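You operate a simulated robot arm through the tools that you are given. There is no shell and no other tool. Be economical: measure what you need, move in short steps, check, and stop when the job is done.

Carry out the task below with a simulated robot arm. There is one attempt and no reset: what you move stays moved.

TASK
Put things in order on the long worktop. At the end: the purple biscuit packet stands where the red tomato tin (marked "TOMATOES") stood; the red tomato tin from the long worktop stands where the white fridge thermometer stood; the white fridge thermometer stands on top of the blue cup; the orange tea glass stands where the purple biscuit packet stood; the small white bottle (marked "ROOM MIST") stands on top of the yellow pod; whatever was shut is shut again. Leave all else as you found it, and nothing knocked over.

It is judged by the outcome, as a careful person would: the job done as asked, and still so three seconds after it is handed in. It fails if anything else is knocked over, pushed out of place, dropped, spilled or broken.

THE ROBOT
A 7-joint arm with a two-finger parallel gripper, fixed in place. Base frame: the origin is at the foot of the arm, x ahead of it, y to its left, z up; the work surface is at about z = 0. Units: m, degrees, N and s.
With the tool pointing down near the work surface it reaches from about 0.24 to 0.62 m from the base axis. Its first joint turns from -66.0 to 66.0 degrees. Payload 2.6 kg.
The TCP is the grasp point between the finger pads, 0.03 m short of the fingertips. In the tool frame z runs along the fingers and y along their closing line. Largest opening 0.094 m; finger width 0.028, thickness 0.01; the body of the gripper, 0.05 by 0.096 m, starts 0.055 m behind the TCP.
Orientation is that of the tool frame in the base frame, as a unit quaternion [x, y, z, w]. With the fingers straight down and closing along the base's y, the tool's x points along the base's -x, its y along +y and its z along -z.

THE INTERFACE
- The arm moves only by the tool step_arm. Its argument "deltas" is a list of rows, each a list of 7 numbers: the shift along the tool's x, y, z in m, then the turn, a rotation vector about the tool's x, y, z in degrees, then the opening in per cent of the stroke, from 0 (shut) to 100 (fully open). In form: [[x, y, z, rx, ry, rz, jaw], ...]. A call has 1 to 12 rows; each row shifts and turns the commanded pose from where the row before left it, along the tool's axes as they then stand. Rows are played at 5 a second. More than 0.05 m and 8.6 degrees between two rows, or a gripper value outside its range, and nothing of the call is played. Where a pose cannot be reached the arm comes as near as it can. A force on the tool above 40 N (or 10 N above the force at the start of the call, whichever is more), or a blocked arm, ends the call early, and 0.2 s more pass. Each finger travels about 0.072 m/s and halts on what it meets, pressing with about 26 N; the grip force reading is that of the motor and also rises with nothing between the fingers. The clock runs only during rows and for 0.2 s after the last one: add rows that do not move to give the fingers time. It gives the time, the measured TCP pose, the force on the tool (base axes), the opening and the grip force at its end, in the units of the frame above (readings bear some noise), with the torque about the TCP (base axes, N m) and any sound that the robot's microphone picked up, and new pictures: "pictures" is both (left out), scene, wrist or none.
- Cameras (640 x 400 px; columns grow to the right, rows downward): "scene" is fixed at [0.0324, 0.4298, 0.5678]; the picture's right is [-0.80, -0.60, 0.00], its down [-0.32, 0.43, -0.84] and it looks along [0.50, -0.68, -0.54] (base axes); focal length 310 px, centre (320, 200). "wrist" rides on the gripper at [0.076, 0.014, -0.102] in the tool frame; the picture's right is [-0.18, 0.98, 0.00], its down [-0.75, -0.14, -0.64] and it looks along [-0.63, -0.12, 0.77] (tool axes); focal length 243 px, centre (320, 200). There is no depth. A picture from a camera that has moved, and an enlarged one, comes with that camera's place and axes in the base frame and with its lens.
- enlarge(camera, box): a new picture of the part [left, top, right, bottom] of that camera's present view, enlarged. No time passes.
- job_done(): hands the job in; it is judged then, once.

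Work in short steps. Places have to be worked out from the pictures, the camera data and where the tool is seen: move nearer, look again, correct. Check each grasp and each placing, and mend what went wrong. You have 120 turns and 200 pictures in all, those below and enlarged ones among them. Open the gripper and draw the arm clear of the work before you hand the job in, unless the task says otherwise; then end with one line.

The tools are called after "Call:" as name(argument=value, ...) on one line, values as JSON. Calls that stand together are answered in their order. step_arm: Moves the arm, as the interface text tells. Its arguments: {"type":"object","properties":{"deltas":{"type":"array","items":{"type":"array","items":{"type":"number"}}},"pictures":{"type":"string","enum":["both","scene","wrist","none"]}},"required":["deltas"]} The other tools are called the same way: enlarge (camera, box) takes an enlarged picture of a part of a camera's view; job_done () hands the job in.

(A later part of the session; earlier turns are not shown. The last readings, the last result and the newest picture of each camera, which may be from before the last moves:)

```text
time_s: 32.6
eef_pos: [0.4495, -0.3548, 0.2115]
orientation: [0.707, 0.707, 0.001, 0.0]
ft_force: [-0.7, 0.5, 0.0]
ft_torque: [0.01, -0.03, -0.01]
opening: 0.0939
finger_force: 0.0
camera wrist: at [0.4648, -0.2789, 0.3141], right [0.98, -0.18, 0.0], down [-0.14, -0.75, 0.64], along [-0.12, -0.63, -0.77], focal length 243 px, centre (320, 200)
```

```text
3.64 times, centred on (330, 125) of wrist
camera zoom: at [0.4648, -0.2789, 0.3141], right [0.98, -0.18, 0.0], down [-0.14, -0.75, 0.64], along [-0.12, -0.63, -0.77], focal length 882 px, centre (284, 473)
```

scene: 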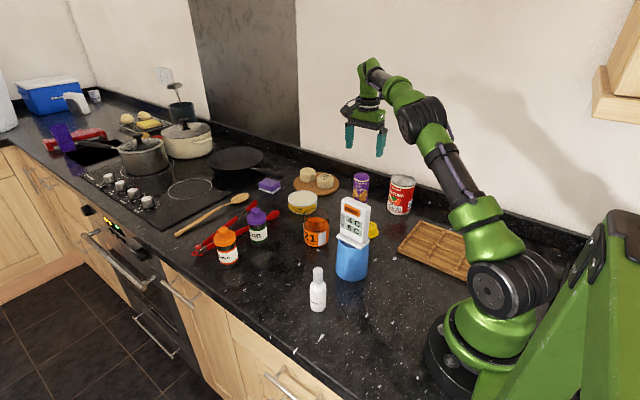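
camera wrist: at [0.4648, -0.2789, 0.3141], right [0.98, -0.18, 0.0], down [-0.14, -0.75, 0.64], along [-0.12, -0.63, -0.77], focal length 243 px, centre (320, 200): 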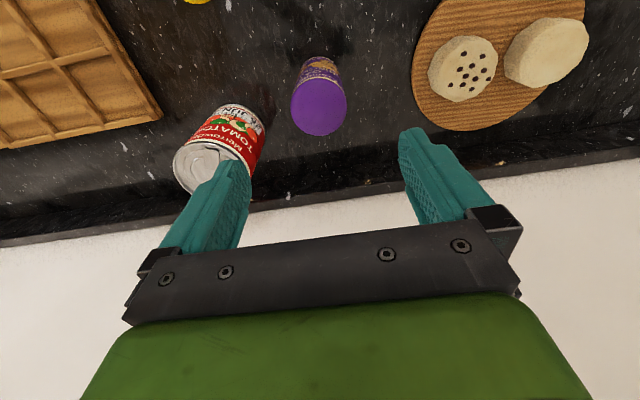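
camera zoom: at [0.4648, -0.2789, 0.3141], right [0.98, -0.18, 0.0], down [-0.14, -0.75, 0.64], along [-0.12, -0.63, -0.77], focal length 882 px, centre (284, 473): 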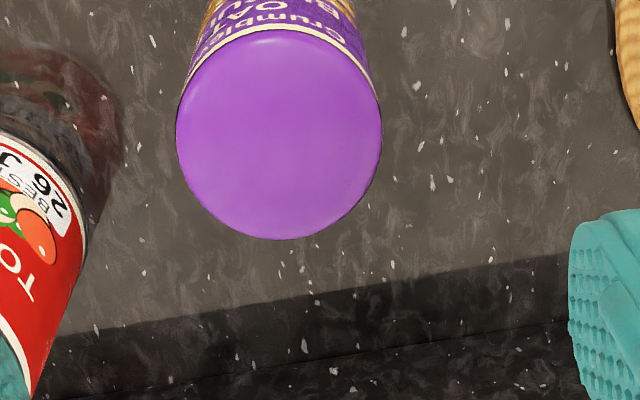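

Packet top centre ≈(.449,-.351), diameter ≈.05. Descend around it.

Call:
step_arm(deltas=[[0.002, 0.0005, 0.03, 0, 0, 0, 90], [0, 0, 0.03, 0, 0, 0, 90], [0, 0, 0.03, 0, 0, 0, 90], [0, 0, 0.03, 0, 0, 0, 90], [0, 0, 0.03, 0, 0, 0, 90], [0, 0, 0, 0, 0, 0, 90]], pictures="wrist")

Call:
enlarge(camera="scene", box=[315, 120, 443, 230])

```text
time_s: 34.0
eef_pos: [0.4493, -0.3518, 0.0611]
orientation: [0.707, 0.708, 0.0, 0.0]
ft_force: [0.4, -0.9, -0.2]
ft_torque: [0.02, 0.02, -0.03]
opening: 0.0846
finger_force: 0.1
camera wrist: at [0.4641, -0.2759, 0.1635], right [0.98, -0.18, 0.0], down [-0.14, -0.75, 0.64], along [-0.12, -0.63, -0.77], focal length 243 px, centre (320, 200)
```

wrist: 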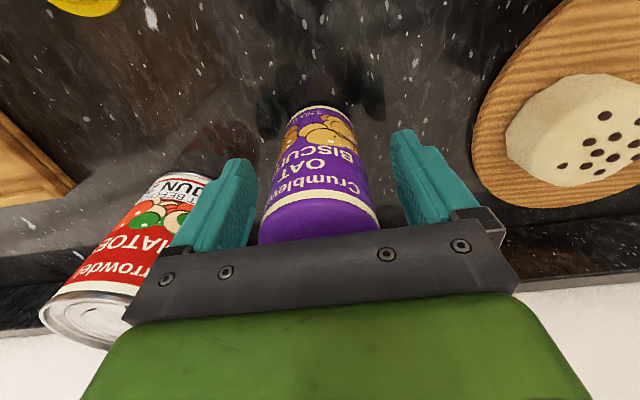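

```text
3.64 times, centred on (379, 175) of scene
camera zoom: at [0.0324, 0.4298, 0.5678], right [-0.8, -0.6, 0.0], down [-0.32, 0.43, -0.84], along [0.5, -0.68, -0.54], focal length 1127 px, centre (106, 291)
```

zoom: 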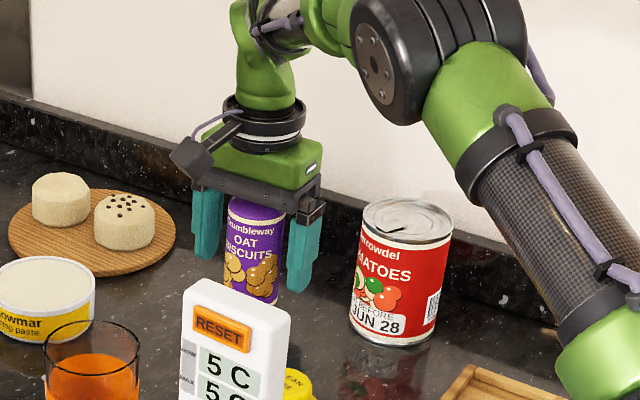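

Well straddled. Close carefully on the packet.

Call:
step_arm(deltas=[[0, 0, 0, 0, 0, 0, 70], [0, 0, 0, 0, 0, 0, 58], [0, 0, 0, 0, 0, 0, 52], [0, 0, 0, 0, 0, 0, 52], [0, 0, 0, 0, 0, 0, 52]], pictures="none")

```text
time_s: 35.2
eef_pos: [0.4478, -0.3507, 0.0619]
orientation: [0.706, 0.708, 0.0, 0.0]
ft_force: [-0.3, -0.9, -0.2]
ft_torque: [-0.03, 0.01, -0.02]
opening: 0.0496
finger_force: 0.5
```

Call:
step_arm(deltas=[[0, 0, 0, 0, 0, 0, 49], [0, 0, 0, 0, 0, 0, 48], [0, 0, 0, 0, 0, 0, 48]], pictures="wrist")

```text
time_s: 36.0
eef_pos: [0.4478, -0.3519, 0.061]
orientation: [0.707, 0.707, 0.0, 0.0]
ft_force: [0.3, -1.1, 0.1]
ft_torque: [0.03, -0.02, 0.01]
opening: 0.0491
finger_force: 26.3
camera wrist: at [0.4641, -0.276, 0.1639], right [0.98, -0.18, 0.0], down [-0.14, -0.75, 0.64], along [-0.12, -0.63, -0.77], focal length 243 px, centre (320, 200)
```

wrist: 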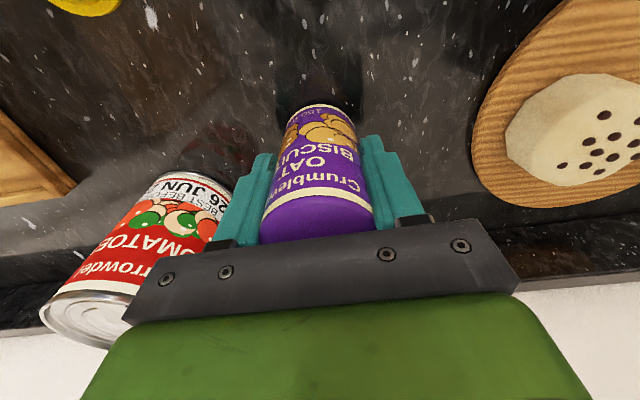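

Held. Lift.

Call:
step_arm(deltas=[[0, 0, -0.01, 0, 0, 0, 48], [0, 0, -0.04, 0, 0, 0, 48], [0, 0, -0.05, 0, 0, 0, 48], [0, 0, -0.05, 0, 0, 0, 48], [0.025, 0, 0, 0, 0, 0, 48], [0.04, 0, 0, 0, 0, 0, 48], [0, 0, 0, 0, 0, 0, 48]], pictures="scene")

```text
time_s: 37.6
eef_pos: [0.4453, -0.2891, 0.2122]
orientation: [0.707, 0.707, 0.0, 0.0]
ft_force: [0.9, -0.6, -1.4]
ft_torque: [-0.04, 0.02, 0.01]
opening: 0.0491
finger_force: 26.8
```

scene: 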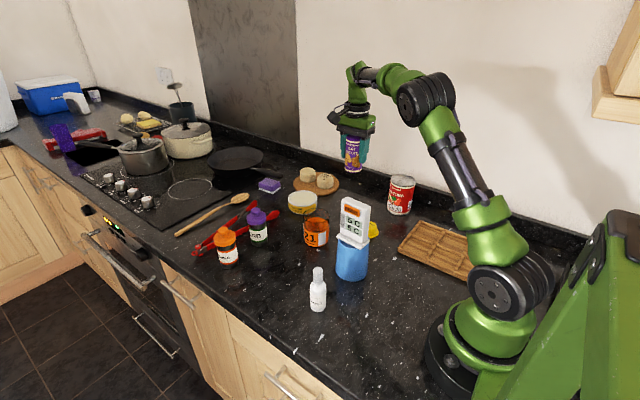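

Remaining +y travel is 0.3155 m to the tin's old spot.

Call:
step_arm(deltas=[[0.025, 0, 0, 0, 0, 0, 48], [0.042, 0, 0, 0, 0, 0, 48], [0.042, 0, 0, 0, 0, 0, 48], [0.042, 0, 0, 0, 0, 0, 48], [0.042, 0, 0, 0, 0, 0, 48], [0.042, 0, 0, 0, 0, 0, 48], [0.042, -0.0015, 0, 0, 0, 0, 48], [0.0385, 0, 0, 0, 0, 0, 48], [0, 0, 0.04, 0, 0, 0, 48], [0, 0, 0.04, 0, 0, 0, 48], [0, 0, 0.04, 0, 0, 0, 48], [0, 0, 0, 0, 0, 0, 48]], pictures="both")

```text
time_s: 40.2
eef_pos: [0.4438, 0.0287, 0.0894]
orientation: [0.707, 0.707, 0.001, 0.0]
ft_force: [0.5, -0.3, -1.7]
ft_torque: [0.01, -0.01, 0.02]
opening: 0.0488
finger_force: 26.2
camera wrist: at [0.4589, 0.1042, 0.192], right [0.98, -0.18, 0.0], down [-0.14, -0.75, 0.64], along [-0.12, -0.63, -0.77], focal length 243 px, centre (320, 200)
```

scene: 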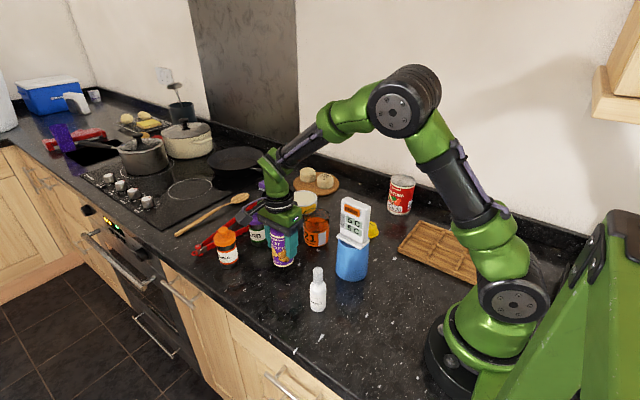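
wrist: 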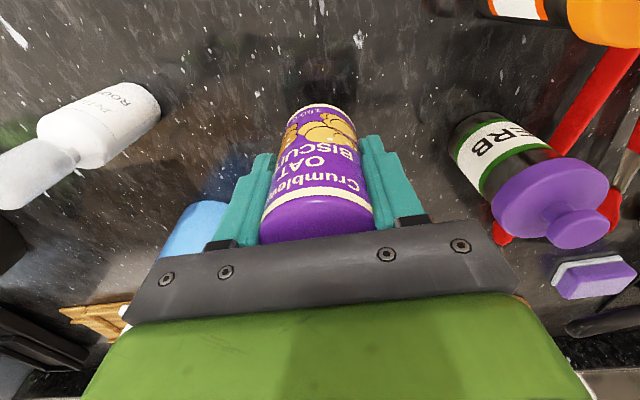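

x reads ~3 mm low; correct, then lower.

Call:
step_arm(deltas=[[0, 0.0035, 0.012, 0, 0, 0, 48], [0, 0, 0.008, 0, 0, 0, 48], [0, 0, 0.004, 0, 0, 0, 48], [0, 0, 0, 0, 0, 0, 48]], pictures="none")

```text
time_s: 41.2
eef_pos: [0.4474, 0.0297, 0.0679]
orientation: [0.706, 0.708, 0.0, -0.001]
ft_force: [0.3, 0.5, -1.3]
ft_torque: [0.02, 0.02, 0.01]
opening: 0.0491
finger_force: 25.9
```

Call:
step_arm(deltas=[[0, 0, 0.003, 0, 0, 0, 48], [0, 0, 0.001, 0, 0, 0, 48], [0, 0, 0.001, 0, 0, 0, 48], [0, 0, 0, 0, 0, 0, 48]], pictures="none")

Call:
enlarge(camera="scene", box=[220, 180, 340, 280])

```text
time_s: 42.2
eef_pos: [0.4468, 0.0298, 0.0636]
orientation: [0.708, 0.707, 0.0, 0.0]
ft_force: [-0.4, -0.6, -1.7]
ft_torque: [-0.01, 0.0, 0.02]
opening: 0.0492
finger_force: 26.5
```

```text
4.00 times, centred on (280, 230) of scene
camera zoom: at [0.0324, 0.4298, 0.5678], right [-0.8, -0.6, 0.0], down [-0.32, 0.43, -0.84], along [0.5, -0.68, -0.54], focal length 1240 px, centre (480, 80)
```

zoom: 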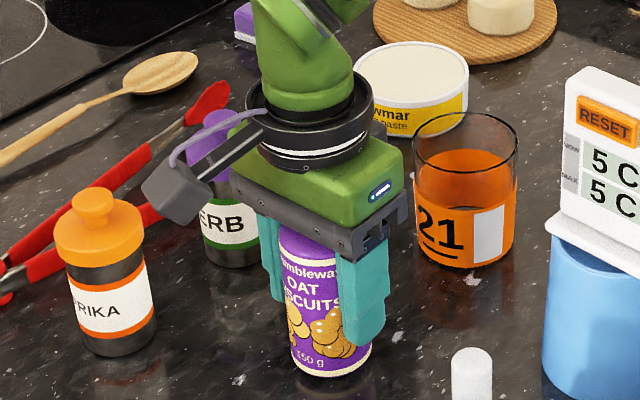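

Still hanging; a couple more mm.

Call:
step_arm(deltas=[[0, 0, 0.001, 0, 0, 0, 48], [0, 0, 0.001, 0, 0, 0, 48], [0, 0, 0, 0, 0, 0, 48]], pictures="none")

```text
time_s: 43.0
eef_pos: [0.4489, 0.028, 0.0618]
orientation: [0.708, 0.707, 0.0, 0.0]
ft_force: [-4.2, -0.9, 8.1]
ft_torque: [0.07, 0.32, 0.06]
opening: 0.0493
finger_force: 25.7
```

Contact. Release, widening modestly.

Call:
step_arm(deltas=[[0, 0, -0.001, 0, 0, 0, 58], [0, 0, 0, 0, 0, 0, 70], [0, 0, 0, 0, 0, 0, 90], [0, 0, 0, 0, 0, 0, 90]], pictures="wrist")

```text
time_s: 44.0
eef_pos: [0.4462, 0.0287, 0.0625]
orientation: [0.706, 0.708, 0.0, -0.001]
ft_force: [-0.2, 0.5, -0.7]
ft_torque: [0.0, 0.02, 0.01]
opening: 0.0847
finger_force: 0.1
camera wrist: at [0.463, 0.1044, 0.1646], right [0.98, -0.18, 0.0], down [-0.14, -0.75, 0.64], along [-0.12, -0.63, -0.77], focal length 243 px, centre (320, 200)
```

wrist: 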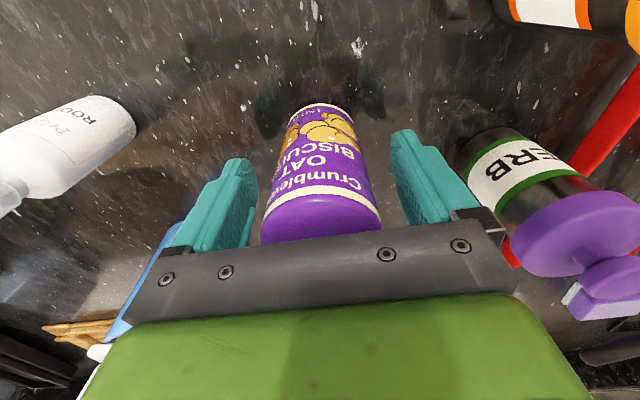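

Packet stands upright at the tin's old place. Raise and go over the tea glass.

Call:
step_arm(deltas=[[0, 0, -0.02, 0, 0, 0, 90], [0, 0, -0.04, 0, 0, 0, 90], [0, 0, -0.045, 0, 0, 0, 90], [0, 0, -0.045, 0, 0, 0, 100], [-0.03, 0, 0, 0, 0, 0, 100], [-0.04, 0, 0, 0, 0, 0, 100], [-0.04, 0, 0, 0, 0, 0, 100], [-0.031, 0, 0, 0, 0, 0, 100], [0, 0, 0.02, 0, 0, 0, 100], [0, 0, 0, 0, 0, 0, 100]], pictures="both")

Call:
enlarge(camera="wrist", box=[260, 70, 400, 180])

Call:
enlarge(camera="scene", box=[240, 140, 360, 280])

```text
time_s: 46.2
eef_pos: [0.4487, -0.1127, 0.1925]
orientation: [0.707, 0.708, 0.0, 0.0]
ft_force: [0.1, -0.8, -0.2]
ft_torque: [0.01, 0.0, -0.03]
opening: 0.0941
finger_force: 0.1
camera wrist: at [0.4644, -0.0367, 0.2945], right [0.98, -0.18, 0.0], down [-0.14, -0.75, 0.64], along [-0.12, -0.63, -0.77], focal length 243 px, centre (320, 200)
```

scene: 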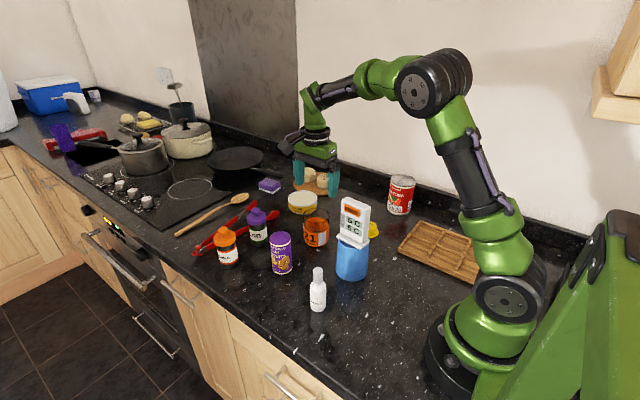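
wrist: 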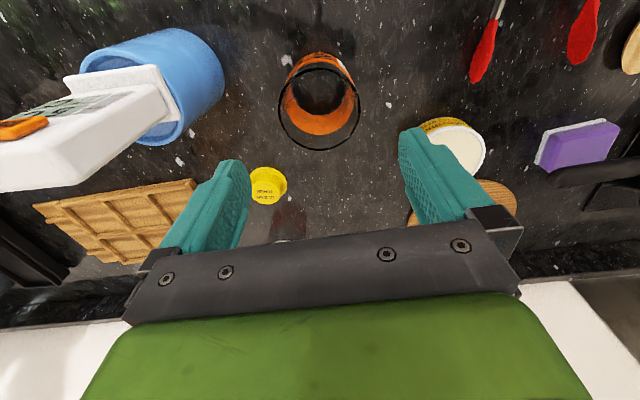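

```text
3.64 times, centred on (330, 125) of wrist
camera zoom: at [0.4644, -0.0367, 0.2945], right [0.98, -0.18, 0.0], down [-0.14, -0.75, 0.64], along [-0.12, -0.63, -0.77], focal length 882 px, centre (284, 473)
```

zoom: 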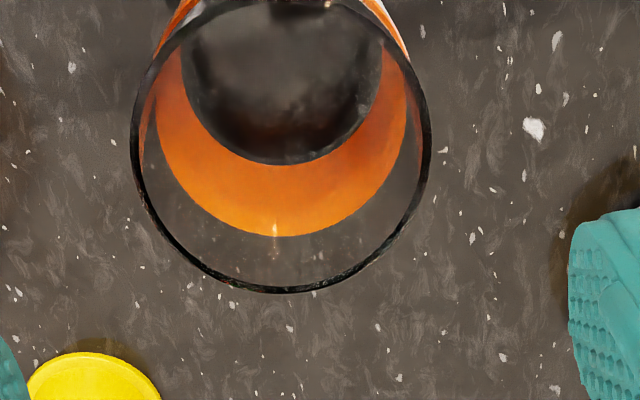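

```text
2.86 times, centred on (300, 210) of scene
camera zoom: at [0.0324, 0.4298, 0.5678], right [-0.8, -0.6, 0.0], down [-0.32, 0.43, -0.84], along [0.5, -0.68, -0.54], focal length 886 px, centre (377, 171)
```

zoom: 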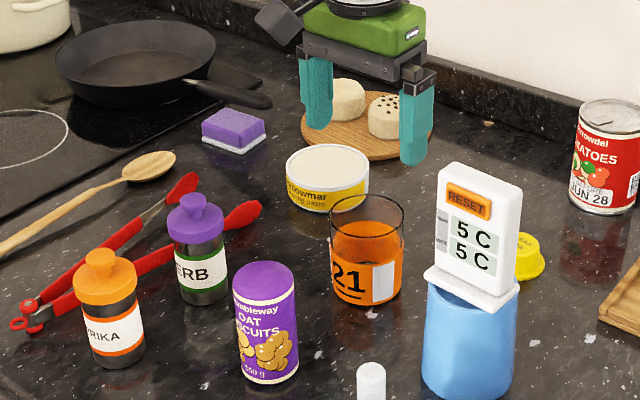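

Glass rim centre ≈(.449,-.111), diameter .071; the forearm will clear the thermometer by several cm. Descend to z≈.05.

Call:
step_arm(deltas=[[0.0015, 0, 0.03, 0, 0, 0, 100], [0, 0, 0.03, 0, 0, 0, 100], [0, 0, 0.03, 0, 0, 0, 100], [0, 0, 0.03, 0, 0, 0, 100], [0, 0, 0.022, 0, 0, 0, 100], [0, 0, 0, 0, 0, 0, 100]], pictures="both")

```text
time_s: 47.6
eef_pos: [0.4477, -0.1122, 0.0481]
orientation: [0.707, 0.707, 0.0, 0.0]
ft_force: [0.3, -0.9, 0.3]
ft_torque: [0.0, 0.0, 0.0]
opening: 0.0941
finger_force: 0.1
camera wrist: at [0.4639, -0.0369, 0.1506], right [0.98, -0.18, 0.0], down [-0.14, -0.75, 0.64], along [-0.12, -0.63, -0.77], focal length 243 px, centre (320, 200)
```

scene: 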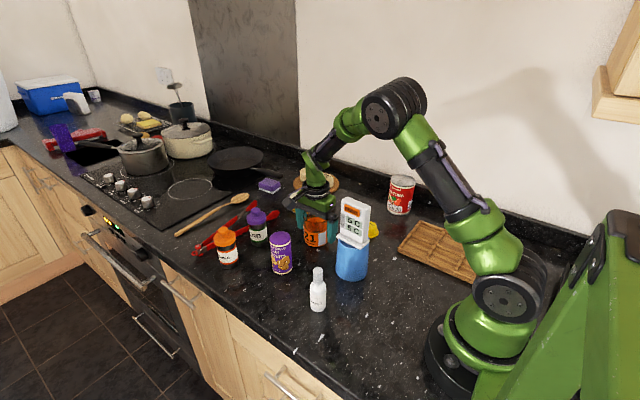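
wrist: 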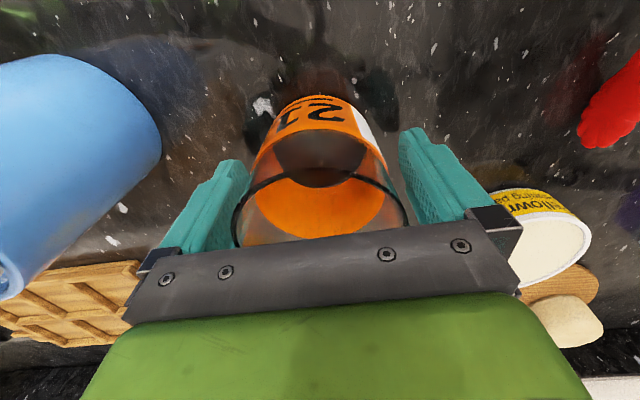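

Straddled with the thermometer undisturbed. Close gently on the glass.

Call:
step_arm(deltas=[[0, 0, 0, 0, 0, 0, 82], [0, 0, 0, 0, 0, 0, 76], [0, 0, 0, 0, 0, 0, 72], [0, 0, 0, 0, 0, 0, 69], [0, 0, 0, 0, 0, 0, 69]], pictures="wrist")

```text
time_s: 48.8
eef_pos: [0.4483, -0.1129, 0.0495]
orientation: [0.707, 0.707, 0.0, -0.001]
ft_force: [0.1, -0.7, -0.4]
ft_torque: [-0.01, -0.03, -0.02]
opening: 0.0728
finger_force: 25.7
camera wrist: at [0.4639, -0.0368, 0.1508], right [0.98, -0.18, 0.0], down [-0.14, -0.75, 0.64], along [-0.12, -0.63, -0.77], focal length 243 px, centre (320, 200)
```

wrist: 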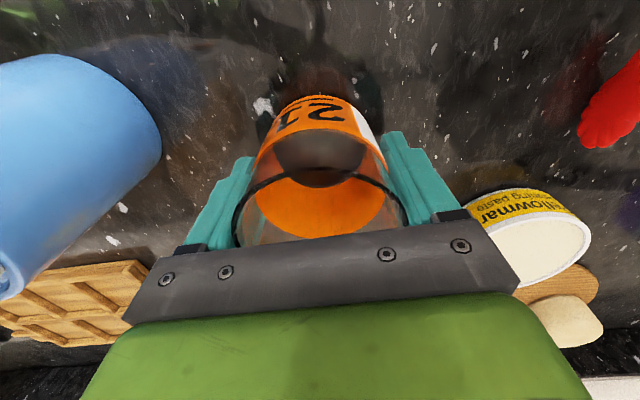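

Glass held. Lift smoothly.

Call:
step_arm(deltas=[[0, 0, -0.005, 0, 0, 0, 69], [0, 0, -0.012, 0, 0, 0, 69], [0, 0, -0.02, 0, 0, 0, 69], [0, 0, -0.025, 0, 0, 0, 69], [0, 0, -0.025, 0, 0, 0, 69], [0, 0, -0.015, 0, 0, 0, 69], [-0.01, 0, 0, 0, 0, 0, 69], [-0.02, 0, 0, 0, 0, 0, 69], [-0.025, 0, 0, 0, 0, 0, 69], [-0.02, 0, 0, 0, 0, 0, 69], [-0.01, 0, 0, 0, 0, 0, 69], [0, 0, 0, 0, 0, 0, 69]], pictures="scene")

```text
time_s: 51.4
eef_pos: [0.4471, -0.1947, 0.1524]
orientation: [0.707, 0.708, 0.0, -0.001]
ft_force: [-0.5, 0.2, -3.0]
ft_torque: [0.0, 0.01, -0.02]
opening: 0.0727
finger_force: 25.7
```

scene: 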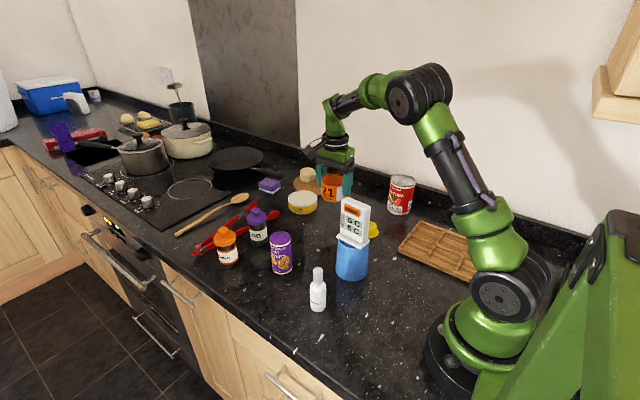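

Continue -y by 0.156 m.

Call:
step_arm(deltas=[[-0.01, 0, 0, 0, 0, 0, 69], [-0.02, 0, 0, 0, 0, 0, 69], [-0.025, 0, 0, 0, 0, 0, 69], [-0.025, 0, 0, 0, 0, 0, 69], [-0.025, 0, 0, 0, 0, 0, 69], [-0.025, 0, 0, 0, 0, 0, 69], [-0.017, 0, 0, 0, 0, 0, 69], [-0.009, 0, 0, 0, 0, 0, 69], [0, 0, 0.01, 0, 0, 0, 69], [0, 0, 0.02, 0, 0, 0, 69], [0, 0, 0.01, 0, 0, 0, 69], [0, 0, 0, 0, 0, 0, 69]], pictures="both")

```text
time_s: 54.0
eef_pos: [0.4485, -0.352, 0.1125]
orientation: [0.706, 0.708, 0.0, 0.0]
ft_force: [-0.4, -0.4, -3.1]
ft_torque: [0.0, -0.02, 0.02]
opening: 0.0725
finger_force: 26.4
camera wrist: at [0.4647, -0.2763, 0.2139], right [0.98, -0.18, 0.0], down [-0.14, -0.75, 0.64], along [-0.12, -0.63, -0.77], focal length 243 px, centre (320, 200)
```

scene: 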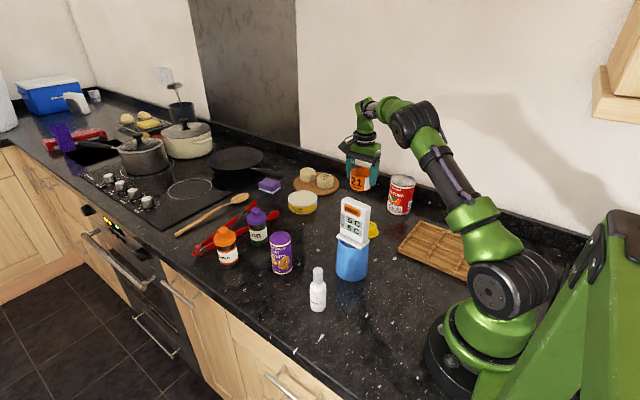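
wrist: 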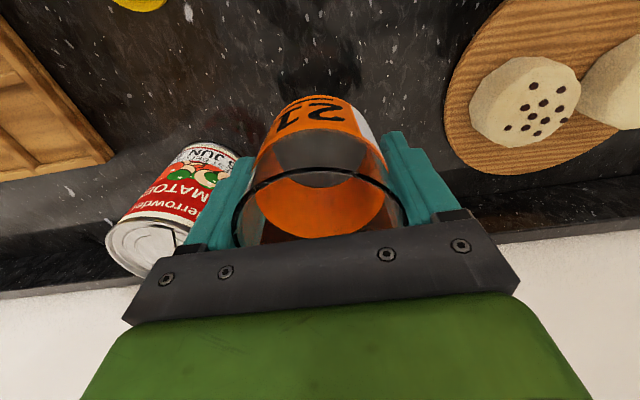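

On target, gaps to the tin and board look fine. Lower to near the surface.

Call:
step_arm(deltas=[[0, 0, 0.015, 0, 0, 0, 69], [0, 0, 0.02, 0, 0, 0, 69], [0, 0, 0.015, 0, 0, 0, 69], [0, 0, 0.007, 0, 0, 0, 69], [0, 0, 0.003, 0, 0, 0, 69], [0, 0, 0, 0, 0, 0, 69]], pictures="none")

```text
time_s: 55.4
eef_pos: [0.4477, -0.353, 0.0519]
orientation: [0.707, 0.707, 0.001, 0.0]
ft_force: [-0.3, -0.4, -2.4]
ft_torque: [0.0, -0.01, 0.02]
opening: 0.0728
finger_force: 26.2
```

Call:
step_arm(deltas=[[0, 0, 0.001, 0, 0, 0, 69], [0, 0, 0.001, 0, 0, 0, 69], [0, 0, 0, 0, 0, 0, 69]], pictures="none")

```text
time_s: 56.2
eef_pos: [0.4482, -0.3526, 0.0501]
orientation: [0.707, 0.707, 0.0, 0.0]
ft_force: [-0.5, -0.7, -2.7]
ft_torque: [-0.01, 0.03, 0.01]
opening: 0.0725
finger_force: 26.2
```

Call:
step_arm(deltas=[[0, 0, 0.001, 0, 0, 0, 69], [0, 0, 0.0007, 0, 0, 0, 69], [0, 0, 0, 0, 0, 0, 69]], pictures="none")

```text
time_s: 57.0
eef_pos: [0.4483, -0.3526, 0.049]
orientation: [0.706, 0.708, 0.0, 0.0]
ft_force: [-0.2, -0.8, -1.8]
ft_torque: [0.01, -0.02, 0.01]
opening: 0.0727
finger_force: 25.9
```

Call:
step_arm(deltas=[[0, 0, 0.0008, 0, 0, 0, 69], [0, 0, 0.0005, 0, 0, 0, 69], [0, 0, 0, 0, 0, 0, 69]], pictures="none")

```text
time_s: 57.8
eef_pos: [0.4478, -0.3526, 0.0484]
orientation: [0.706, 0.708, 0.0, 0.0]
ft_force: [-2.9, 1.1, 7.8]
ft_torque: [0.39, 0.1, 0.08]
opening: 0.0726
finger_force: 26.0
```

Contact. Release.

Call:
step_arm(deltas=[[0, 0, -0.0008, 0, 0, 0, 82], [0, 0, 0, 0, 0, 0, 90], [0, 0, 0, 0, 0, 0, 100], [0, 0, 0, 0, 0, 0, 100]], pictures="wrist")

```text
time_s: 58.8
eef_pos: [0.4478, -0.3522, 0.0482]
orientation: [0.706, 0.708, 0.0, 0.0]
ft_force: [-0.1, 0.7, 0.0]
ft_torque: [-0.03, 0.01, -0.01]
opening: 0.0939
finger_force: 0.0
camera wrist: at [0.4641, -0.2764, 0.1502], right [0.98, -0.18, 0.0], down [-0.14, -0.75, 0.64], along [-0.12, -0.63, -0.77], focal length 243 px, centre (320, 200)
```

wrist: 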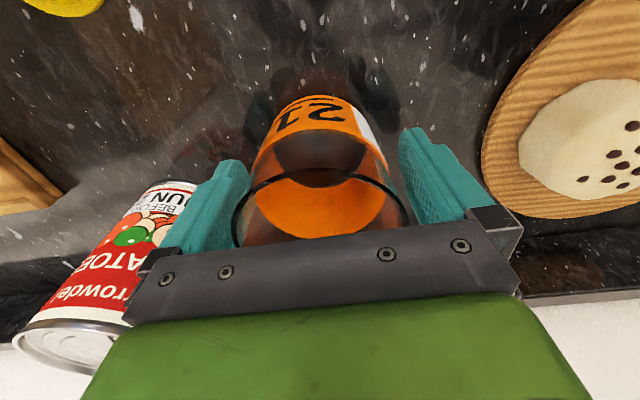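

Glass stands in place. Raise high and move over the pod to measure it.

Call:
step_arm(deltas=[[0, 0, -0.02, 0, 0, 0, 100], [0, 0, -0.04, 0, 0, 0, 100], [0, 0, -0.05, 0, 0, 0, 100], [0, 0, -0.05, 0, 0, 0, 100], [0, 0, -0.04, 0, 0, 0, 100], [0.03, -0.03, 0, 0, 0, 0, 100], [0.03, -0.03, 0, 0, 0, 0, 100], [0.03, -0.03, 0, 0, 0, 0, 100], [0.03, -0.03, 0, 0, 0, 0, 100], [0.03, -0.028, 0, 0, 0, 0, 100], [0, 0, 0, 0, 0, 0, 100]], pictures="both")

Call:
enlarge(camera="wrist", box=[270, 50, 370, 130])

Call:
enlarge(camera="scene", box=[300, 180, 420, 320])

```text
time_s: 61.2
eef_pos: [0.2987, -0.2013, 0.2498]
orientation: [0.706, 0.708, 0.0, 0.0]
ft_force: [-0.3, -0.1, -0.5]
ft_torque: [0.02, 0.0, 0.01]
opening: 0.0941
finger_force: 0.1
camera wrist: at [0.3148, -0.1256, 0.3511], right [0.98, -0.18, 0.0], down [-0.14, -0.75, 0.64], along [-0.12, -0.63, -0.77], focal length 243 px, centre (320, 200)
```

scene: 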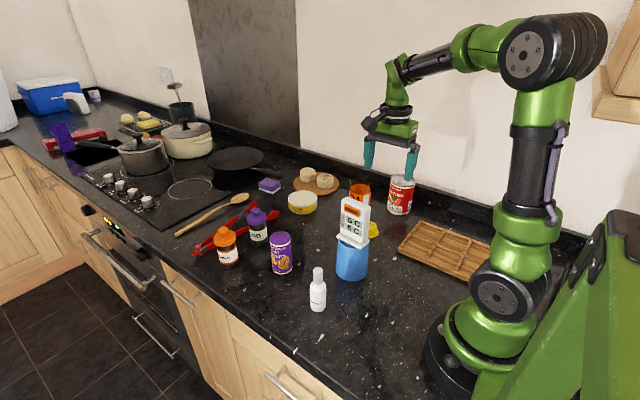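
wrist: 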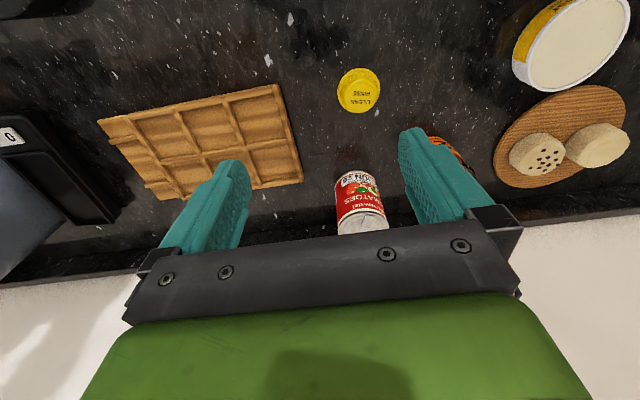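

```text
5.00 times, centred on (320, 90) of wrist
camera zoom: at [0.3148, -0.1256, 0.3511], right [0.98, -0.18, 0.0], down [-0.14, -0.75, 0.64], along [-0.12, -0.63, -0.77], focal length 1213 px, centre (320, 750)
```

zoom: 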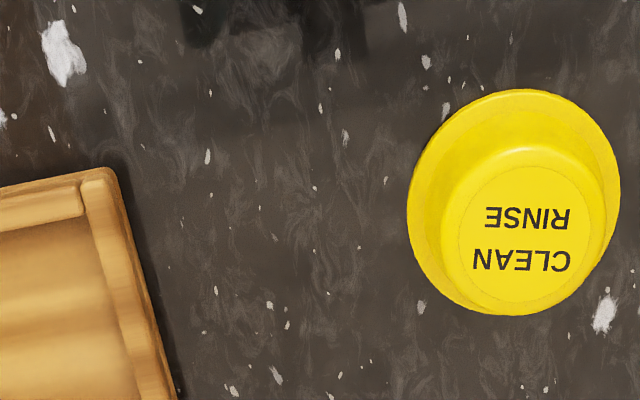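

```text
2.86 times, centred on (360, 250) of scene
camera zoom: at [0.0324, 0.4298, 0.5678], right [-0.8, -0.6, 0.0], down [-0.32, 0.43, -0.84], along [0.5, -0.68, -0.54], focal length 886 px, centre (206, 57)
```

zoom: 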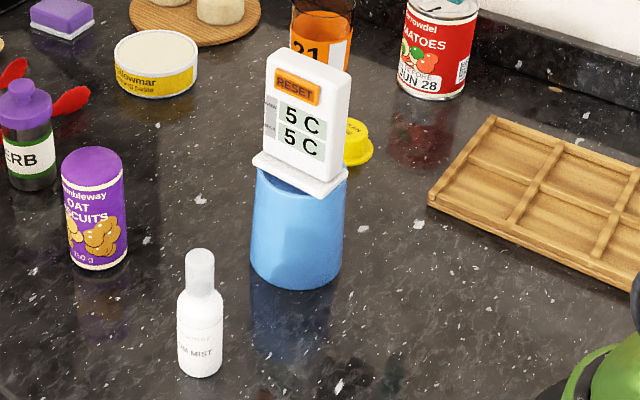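

Pod ≈(.347,-.230), top z≈.027, flat top ⌀≈.04. Bottle ≈(.305,.07), height ≈.117. Raise above the thermometer and move over to the bottle.

Call:
step_arm(deltas=[[0, 0, -0.04, 0, 0, 0, 100], [0, 0, -0.035, 0, 0, 0, 100], [0.03, 0, 0, 0, 0, 0, 100], [0.042, 0.001, 0, 0, 0, 0, 100], [0.042, 0.001, 0, 0, 0, 0, 100], [0.042, 0.001, 0, 0, 0, 0, 100], [0.042, 0.001, 0, 0, 0, 0, 100], [0.042, 0.001, 0, 0, 0, 0, 100], [0.031, 0.001, 0, 0, 0, 0, 80], [0, 0, 0.04, 0, 0, 0, 80], [0, 0, 0.04, 0, 0, 0, 80], [0, 0, 0, 0, 0, 0, 80]], pictures="both")

Call:
enlarge(camera="wrist", box=[260, 60, 400, 180])

```text
time_s: 63.8
eef_pos: [0.3053, 0.0709, 0.2439]
orientation: [0.707, 0.708, 0.0, 0.0]
ft_force: [0.7, -0.5, 0.6]
ft_torque: [0.02, 0.0, 0.02]
opening: 0.0751
finger_force: 0.0
camera wrist: at [0.3211, 0.1473, 0.3459], right [0.98, -0.18, 0.0], down [-0.14, -0.75, 0.64], along [-0.12, -0.63, -0.77], focal length 243 px, centre (320, 200)
```

scene: 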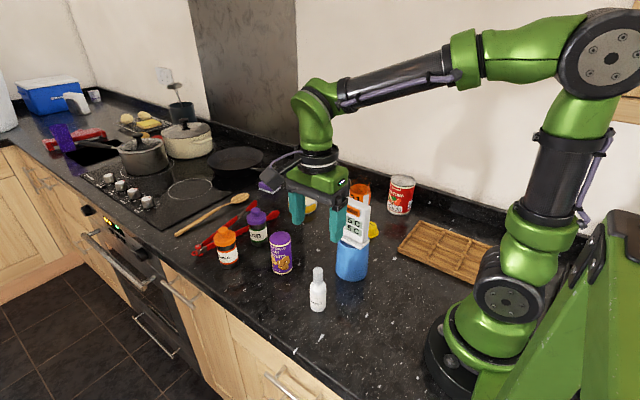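
wrist: 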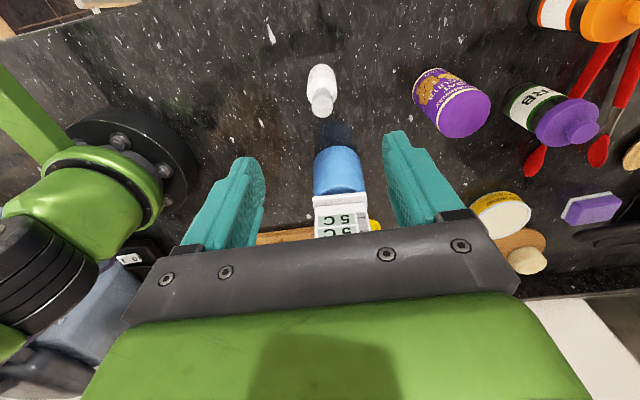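

```text
3.33 times, centred on (330, 120) of wrist
camera zoom: at [0.3211, 0.1473, 0.3459], right [0.98, -0.18, 0.0], down [-0.14, -0.75, 0.64], along [-0.12, -0.63, -0.77], focal length 809 px, centre (287, 467)
```

zoom: 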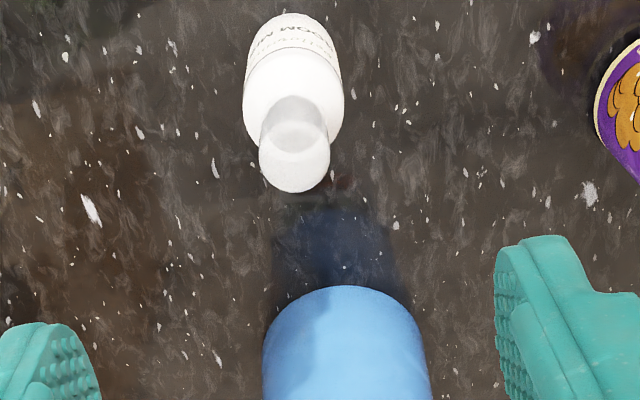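

Bottle cap at (.308,.070). Descend to z≈.075 with jaw at 70%.

Call:
step_arm(deltas=[[-0.001, 0.0025, 0.03, 0, 0, 0, 70], [0, 0, 0.035, 0, 0, 0, 70], [0, 0, 0.035, 0, 0, 0, 70], [0, 0, 0.035, 0, 0, 0, 70], [0, 0, 0.035, 0, 0, 0, 70], [0, 0, 0, 0, 0, 0, 70]], pictures="both")

```text
time_s: 65.2
eef_pos: [0.3087, 0.0663, 0.0719]
orientation: [0.708, 0.707, 0.0, 0.0]
ft_force: [0.8, 0.2, 0.2]
ft_torque: [-0.02, -0.01, 0.03]
opening: 0.0659
finger_force: 0.1
camera wrist: at [0.3248, 0.1423, 0.1751], right [0.98, -0.18, 0.0], down [-0.14, -0.75, 0.64], along [-0.12, -0.63, -0.77], focal length 243 px, centre (320, 200)
```

scene: 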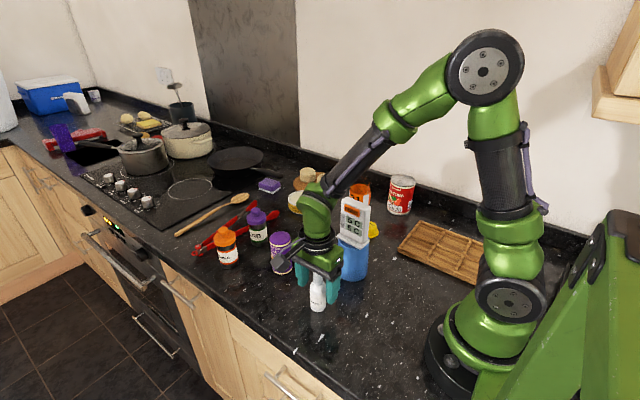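
wrist: 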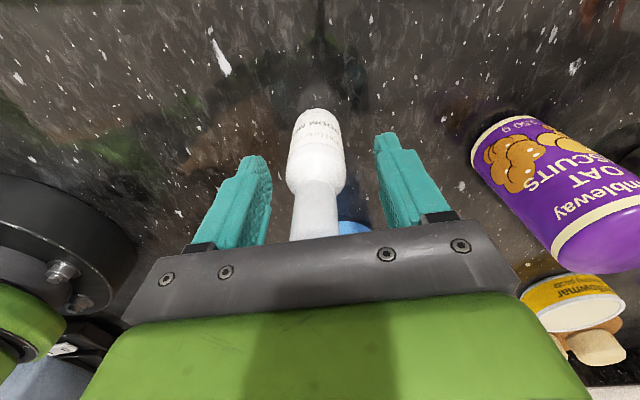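

y is ~3 mm low; correct and close on the bottle body.

Call:
step_arm(deltas=[[0.003, 0, 0.004, 0, 0, 0, 70], [0, 0, 0, 0, 0, 0, 55], [0, 0, 0, 0, 0, 0, 42], [0, 0, 0, 0, 0, 0, 34], [0, 0, 0, 0, 0, 0, 29], [0, 0, 0, 0, 0, 0, 29]], pictures="wrist")

Call:
enlarge(camera="scene", box=[260, 190, 400, 330])

```text
time_s: 66.6
eef_pos: [0.3084, 0.0702, 0.07]
orientation: [0.706, 0.708, 0.0, 0.0]
ft_force: [0.0, -0.5, -0.1]
ft_torque: [0.0, 0.02, 0.07]
opening: 0.0327
finger_force: 26.1
camera wrist: at [0.3244, 0.1459, 0.1715], right [0.98, -0.18, 0.0], down [-0.14, -0.75, 0.64], along [-0.12, -0.63, -0.77], focal length 243 px, centre (320, 200)
```

wrist: 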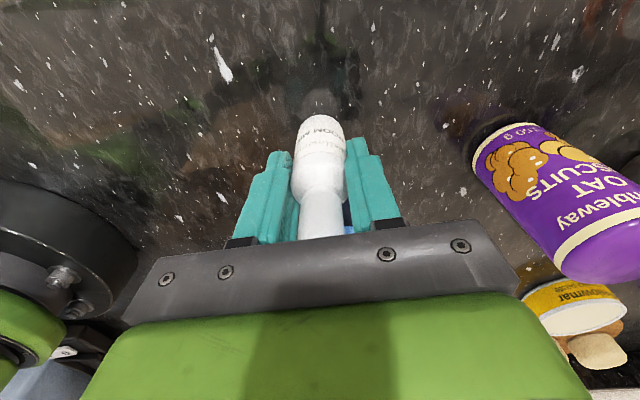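

```text
2.86 times, centred on (330, 260) of scene
camera zoom: at [0.0324, 0.4298, 0.5678], right [-0.8, -0.6, 0.0], down [-0.32, 0.43, -0.84], along [0.5, -0.68, -0.54], focal length 886 px, centre (291, 29)
```

zoom: 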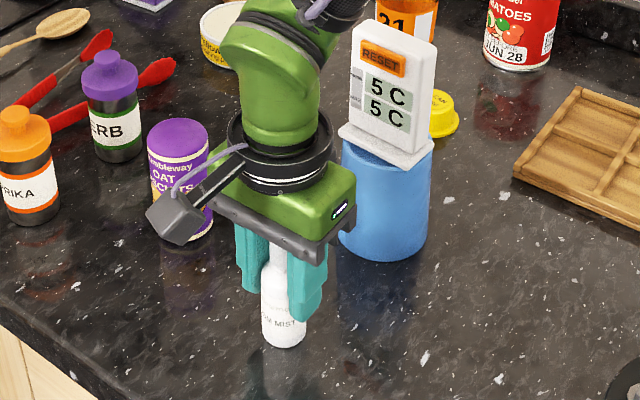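

Held at .0327. Lift 0.25 m, clear above the thermometer.

Call:
step_arm(deltas=[[0, 0, -0.01, 0, 0, 0, 29], [0, 0, -0.03, 0, 0, 0, 29], [0, 0, -0.04, 0, 0, 0, 29], [0, 0, -0.045, 0, 0, 0, 29], [0, 0, -0.045, 0, 0, 0, 29], [0, 0, -0.045, 0, 0, 0, 29], [0, 0, -0.035, 0, 0, 0, 29], [0, 0, 0, 0, 0, 0, 29]], pictures="scene")

```text
time_s: 68.4
eef_pos: [0.3067, 0.0707, 0.3222]
orientation: [0.707, 0.707, -0.001, 0.0]
ft_force: [-0.8, -0.3, -0.1]
ft_torque: [0.0, -0.01, 0.02]
opening: 0.0325
finger_force: 25.8
```

scene: 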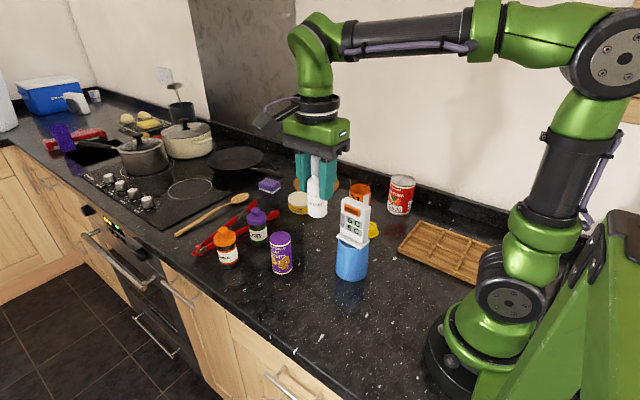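

Carry it over to the pod.

Call:
step_arm(deltas=[[-0.02, 0.01, 0, 0, 0, 0, 29], [-0.038, 0.01, 0, 0, 0, 0, 29], [-0.04, 0.01, 0, 0, 0, 0, 29], [-0.04, 0.0095, 0, 0, 0, 0, 29], [-0.04, 0, 0, 0, 0, 0, 29], [-0.04, 0, 0, 0, 0, 0, 29], [-0.04, 0, 0, 0, 0, 0, 29], [-0.0425, 0, 0, 0, 0, 0, 29], [0, 0, 0.04, 0, 0, 0, 29], [0, 0, 0.04, 0, 0, 0, 29], [0, 0, 0.04, 0, 0, 0, 29], [0, 0, 0, 0, 0, 0, 29]], pictures="both")

Call:
enlarge(camera="wrist", box=[250, 30, 410, 190])

Call:
enlarge(camera="scene", box=[320, 140, 440, 260])

```text
time_s: 71.0
eef_pos: [0.3499, -0.2288, 0.1977]
orientation: [0.707, 0.707, 0.0, -0.001]
ft_force: [0.5, -1.0, -0.5]
ft_torque: [0.01, 0.02, 0.0]
opening: 0.0325
finger_force: 26.0
camera wrist: at [0.3658, -0.154, 0.3001], right [0.98, -0.18, 0.0], down [-0.14, -0.75, 0.64], along [-0.12, -0.63, -0.77], focal length 243 px, centre (320, 200)
```

scene: 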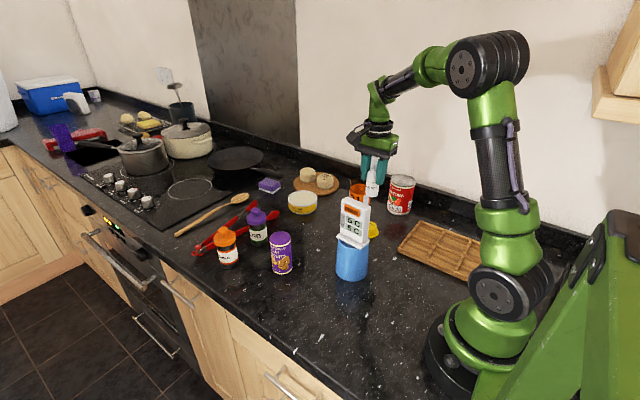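
wrist: 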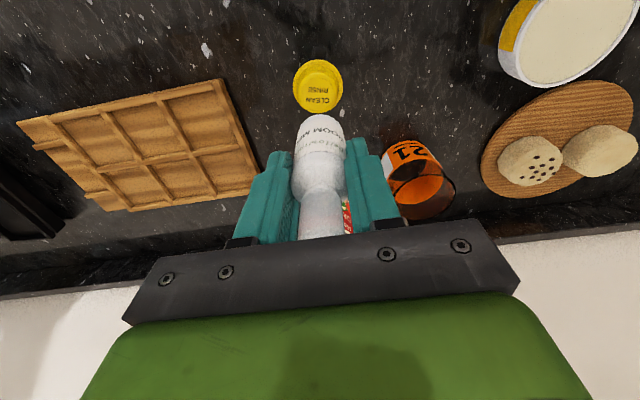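

```text
2.50 times, centred on (330, 110) of wrist
camera zoom: at [0.3658, -0.154, 0.3001], right [0.98, -0.18, 0.0], down [-0.14, -0.75, 0.64], along [-0.12, -0.63, -0.77], focal length 606 px, centre (295, 425)
```

zoom: 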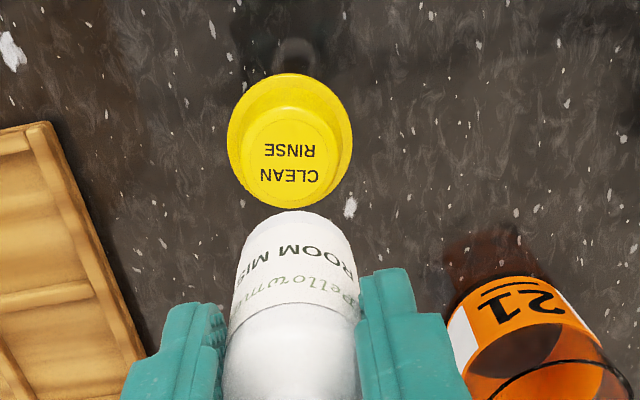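

```text
3.33 times, centred on (380, 200) of scene
camera zoom: at [0.0324, 0.4298, 0.5678], right [-0.8, -0.6, 0.0], down [-0.32, 0.43, -0.84], along [0.5, -0.68, -0.54], focal length 1033 px, centre (120, 200)
```

zoom: 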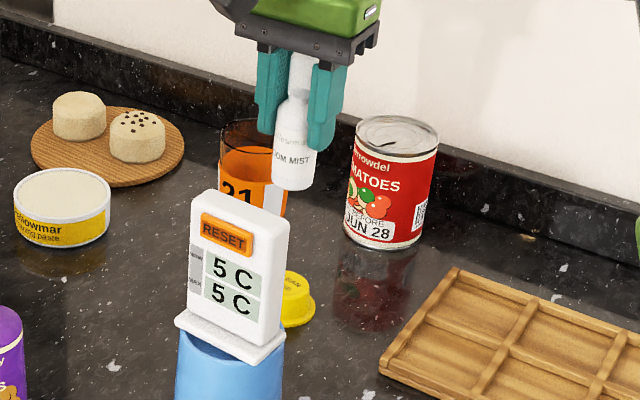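

Pod top centre (.348,-.231); bottle ~2 mm off. Correct and lower to ~1 cm above.

Call:
step_arm(deltas=[[-0.002, -0.002, 0.03, 0, 0, 0, 29], [0, 0, 0.03, 0, 0, 0, 29], [0, 0, 0.02, 0, 0, 0, 29], [0, 0, 0.01, 0, 0, 0, 29], [0, 0, 0, 0, 0, 0, 29]], pictures="wrist")

Call:
enlarge(camera="wrist", box=[270, 60, 370, 160])

Call:
enlarge(camera="scene", box=[335, 160, 425, 250])

```text
time_s: 72.2
eef_pos: [0.3444, -0.2311, 0.109]
orientation: [0.707, 0.707, 0.0, -0.001]
ft_force: [-0.3, 0.1, -0.9]
ft_torque: [-0.02, 0.02, 0.02]
opening: 0.0326
finger_force: 26.1
camera wrist: at [0.361, -0.1557, 0.2111], right [0.98, -0.18, 0.0], down [-0.14, -0.75, 0.64], along [-0.12, -0.63, -0.77], focal length 243 px, centre (320, 200)
```

wrist: 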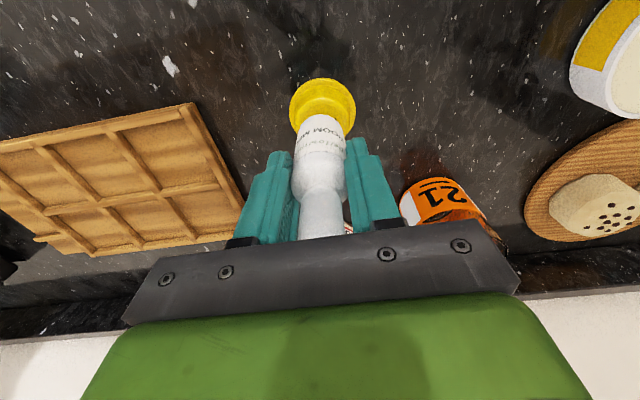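

```text
4.00 times, centred on (320, 110) of wrist
camera zoom: at [0.361, -0.1557, 0.2111], right [0.98, -0.18, 0.0], down [-0.14, -0.75, 0.64], along [-0.12, -0.63, -0.77], focal length 970 px, centre (320, 560)
```

zoom: 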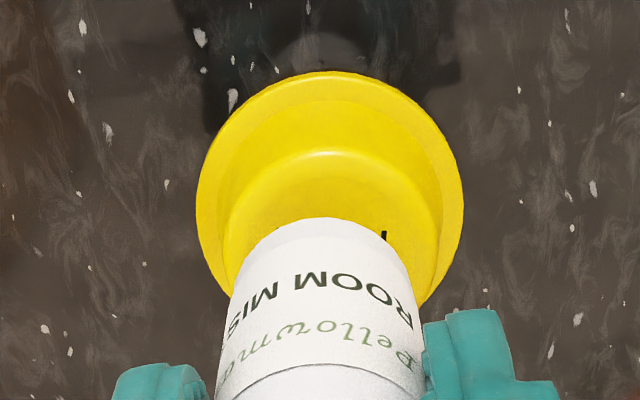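

```text
4.44 times, centred on (380, 205) of scene
camera zoom: at [0.0324, 0.4298, 0.5678], right [-0.8, -0.6, 0.0], down [-0.32, 0.43, -0.84], along [0.5, -0.68, -0.54], focal length 1378 px, centre (53, 178)
```

zoom: 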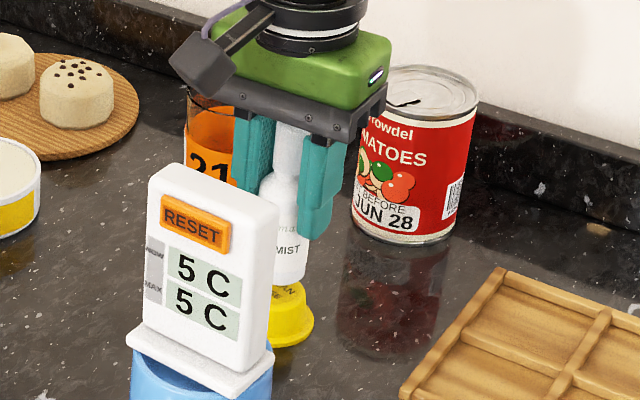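

Shift +3.5 mm x, +1.5 mm y, and lower until nearly touching.

Call:
step_arm(deltas=[[0.0015, 0.0035, 0.003, 0, 0, 0, 29], [0, 0, 0.003, 0, 0, 0, 29], [0, 0, 0.002, 0, 0, 0, 29], [0, 0, 0, 0, 0, 0, 29]], pictures="none")

Call:
enlarge(camera="wrist", box=[270, 60, 370, 160])

Call:
enlarge(camera="scene", box=[355, 200, 395, 240])

```text
time_s: 73.2
eef_pos: [0.3506, -0.2301, 0.1009]
orientation: [0.706, 0.708, 0.0, 0.0]
ft_force: [0.4, -0.8, -0.6]
ft_torque: [-0.02, 0.05, -0.01]
opening: 0.0328
finger_force: 26.2
```

```text
4.00 times, centred on (320, 110) of wrist
camera zoom: at [0.3649, -0.1543, 0.203], right [0.98, -0.18, 0.0], down [-0.14, -0.75, 0.64], along [-0.12, -0.63, -0.77], focal length 970 px, centre (320, 560)
```

zoom: 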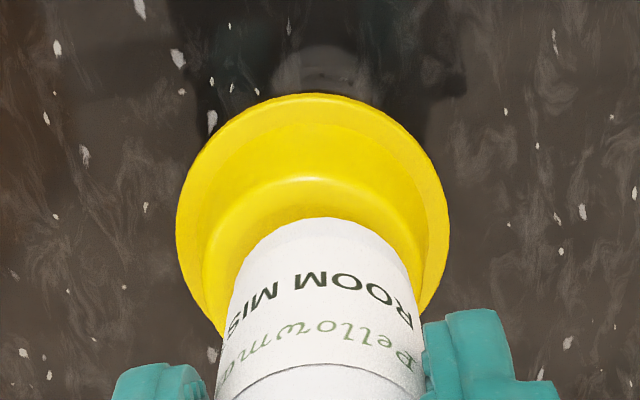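

```text
10.00 times, centred on (375, 220) of scene
camera zoom: at [0.0324, 0.4298, 0.5678], right [-0.8, -0.6, 0.0], down [-0.32, 0.43, -0.84], along [0.5, -0.68, -0.54], focal length 3100 px, centre (-230, 0)
```

zoom: 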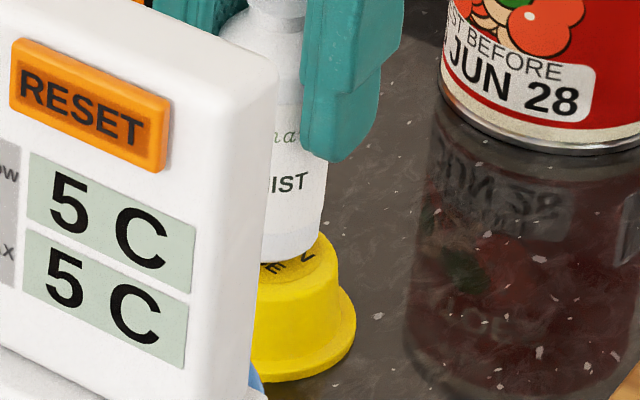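

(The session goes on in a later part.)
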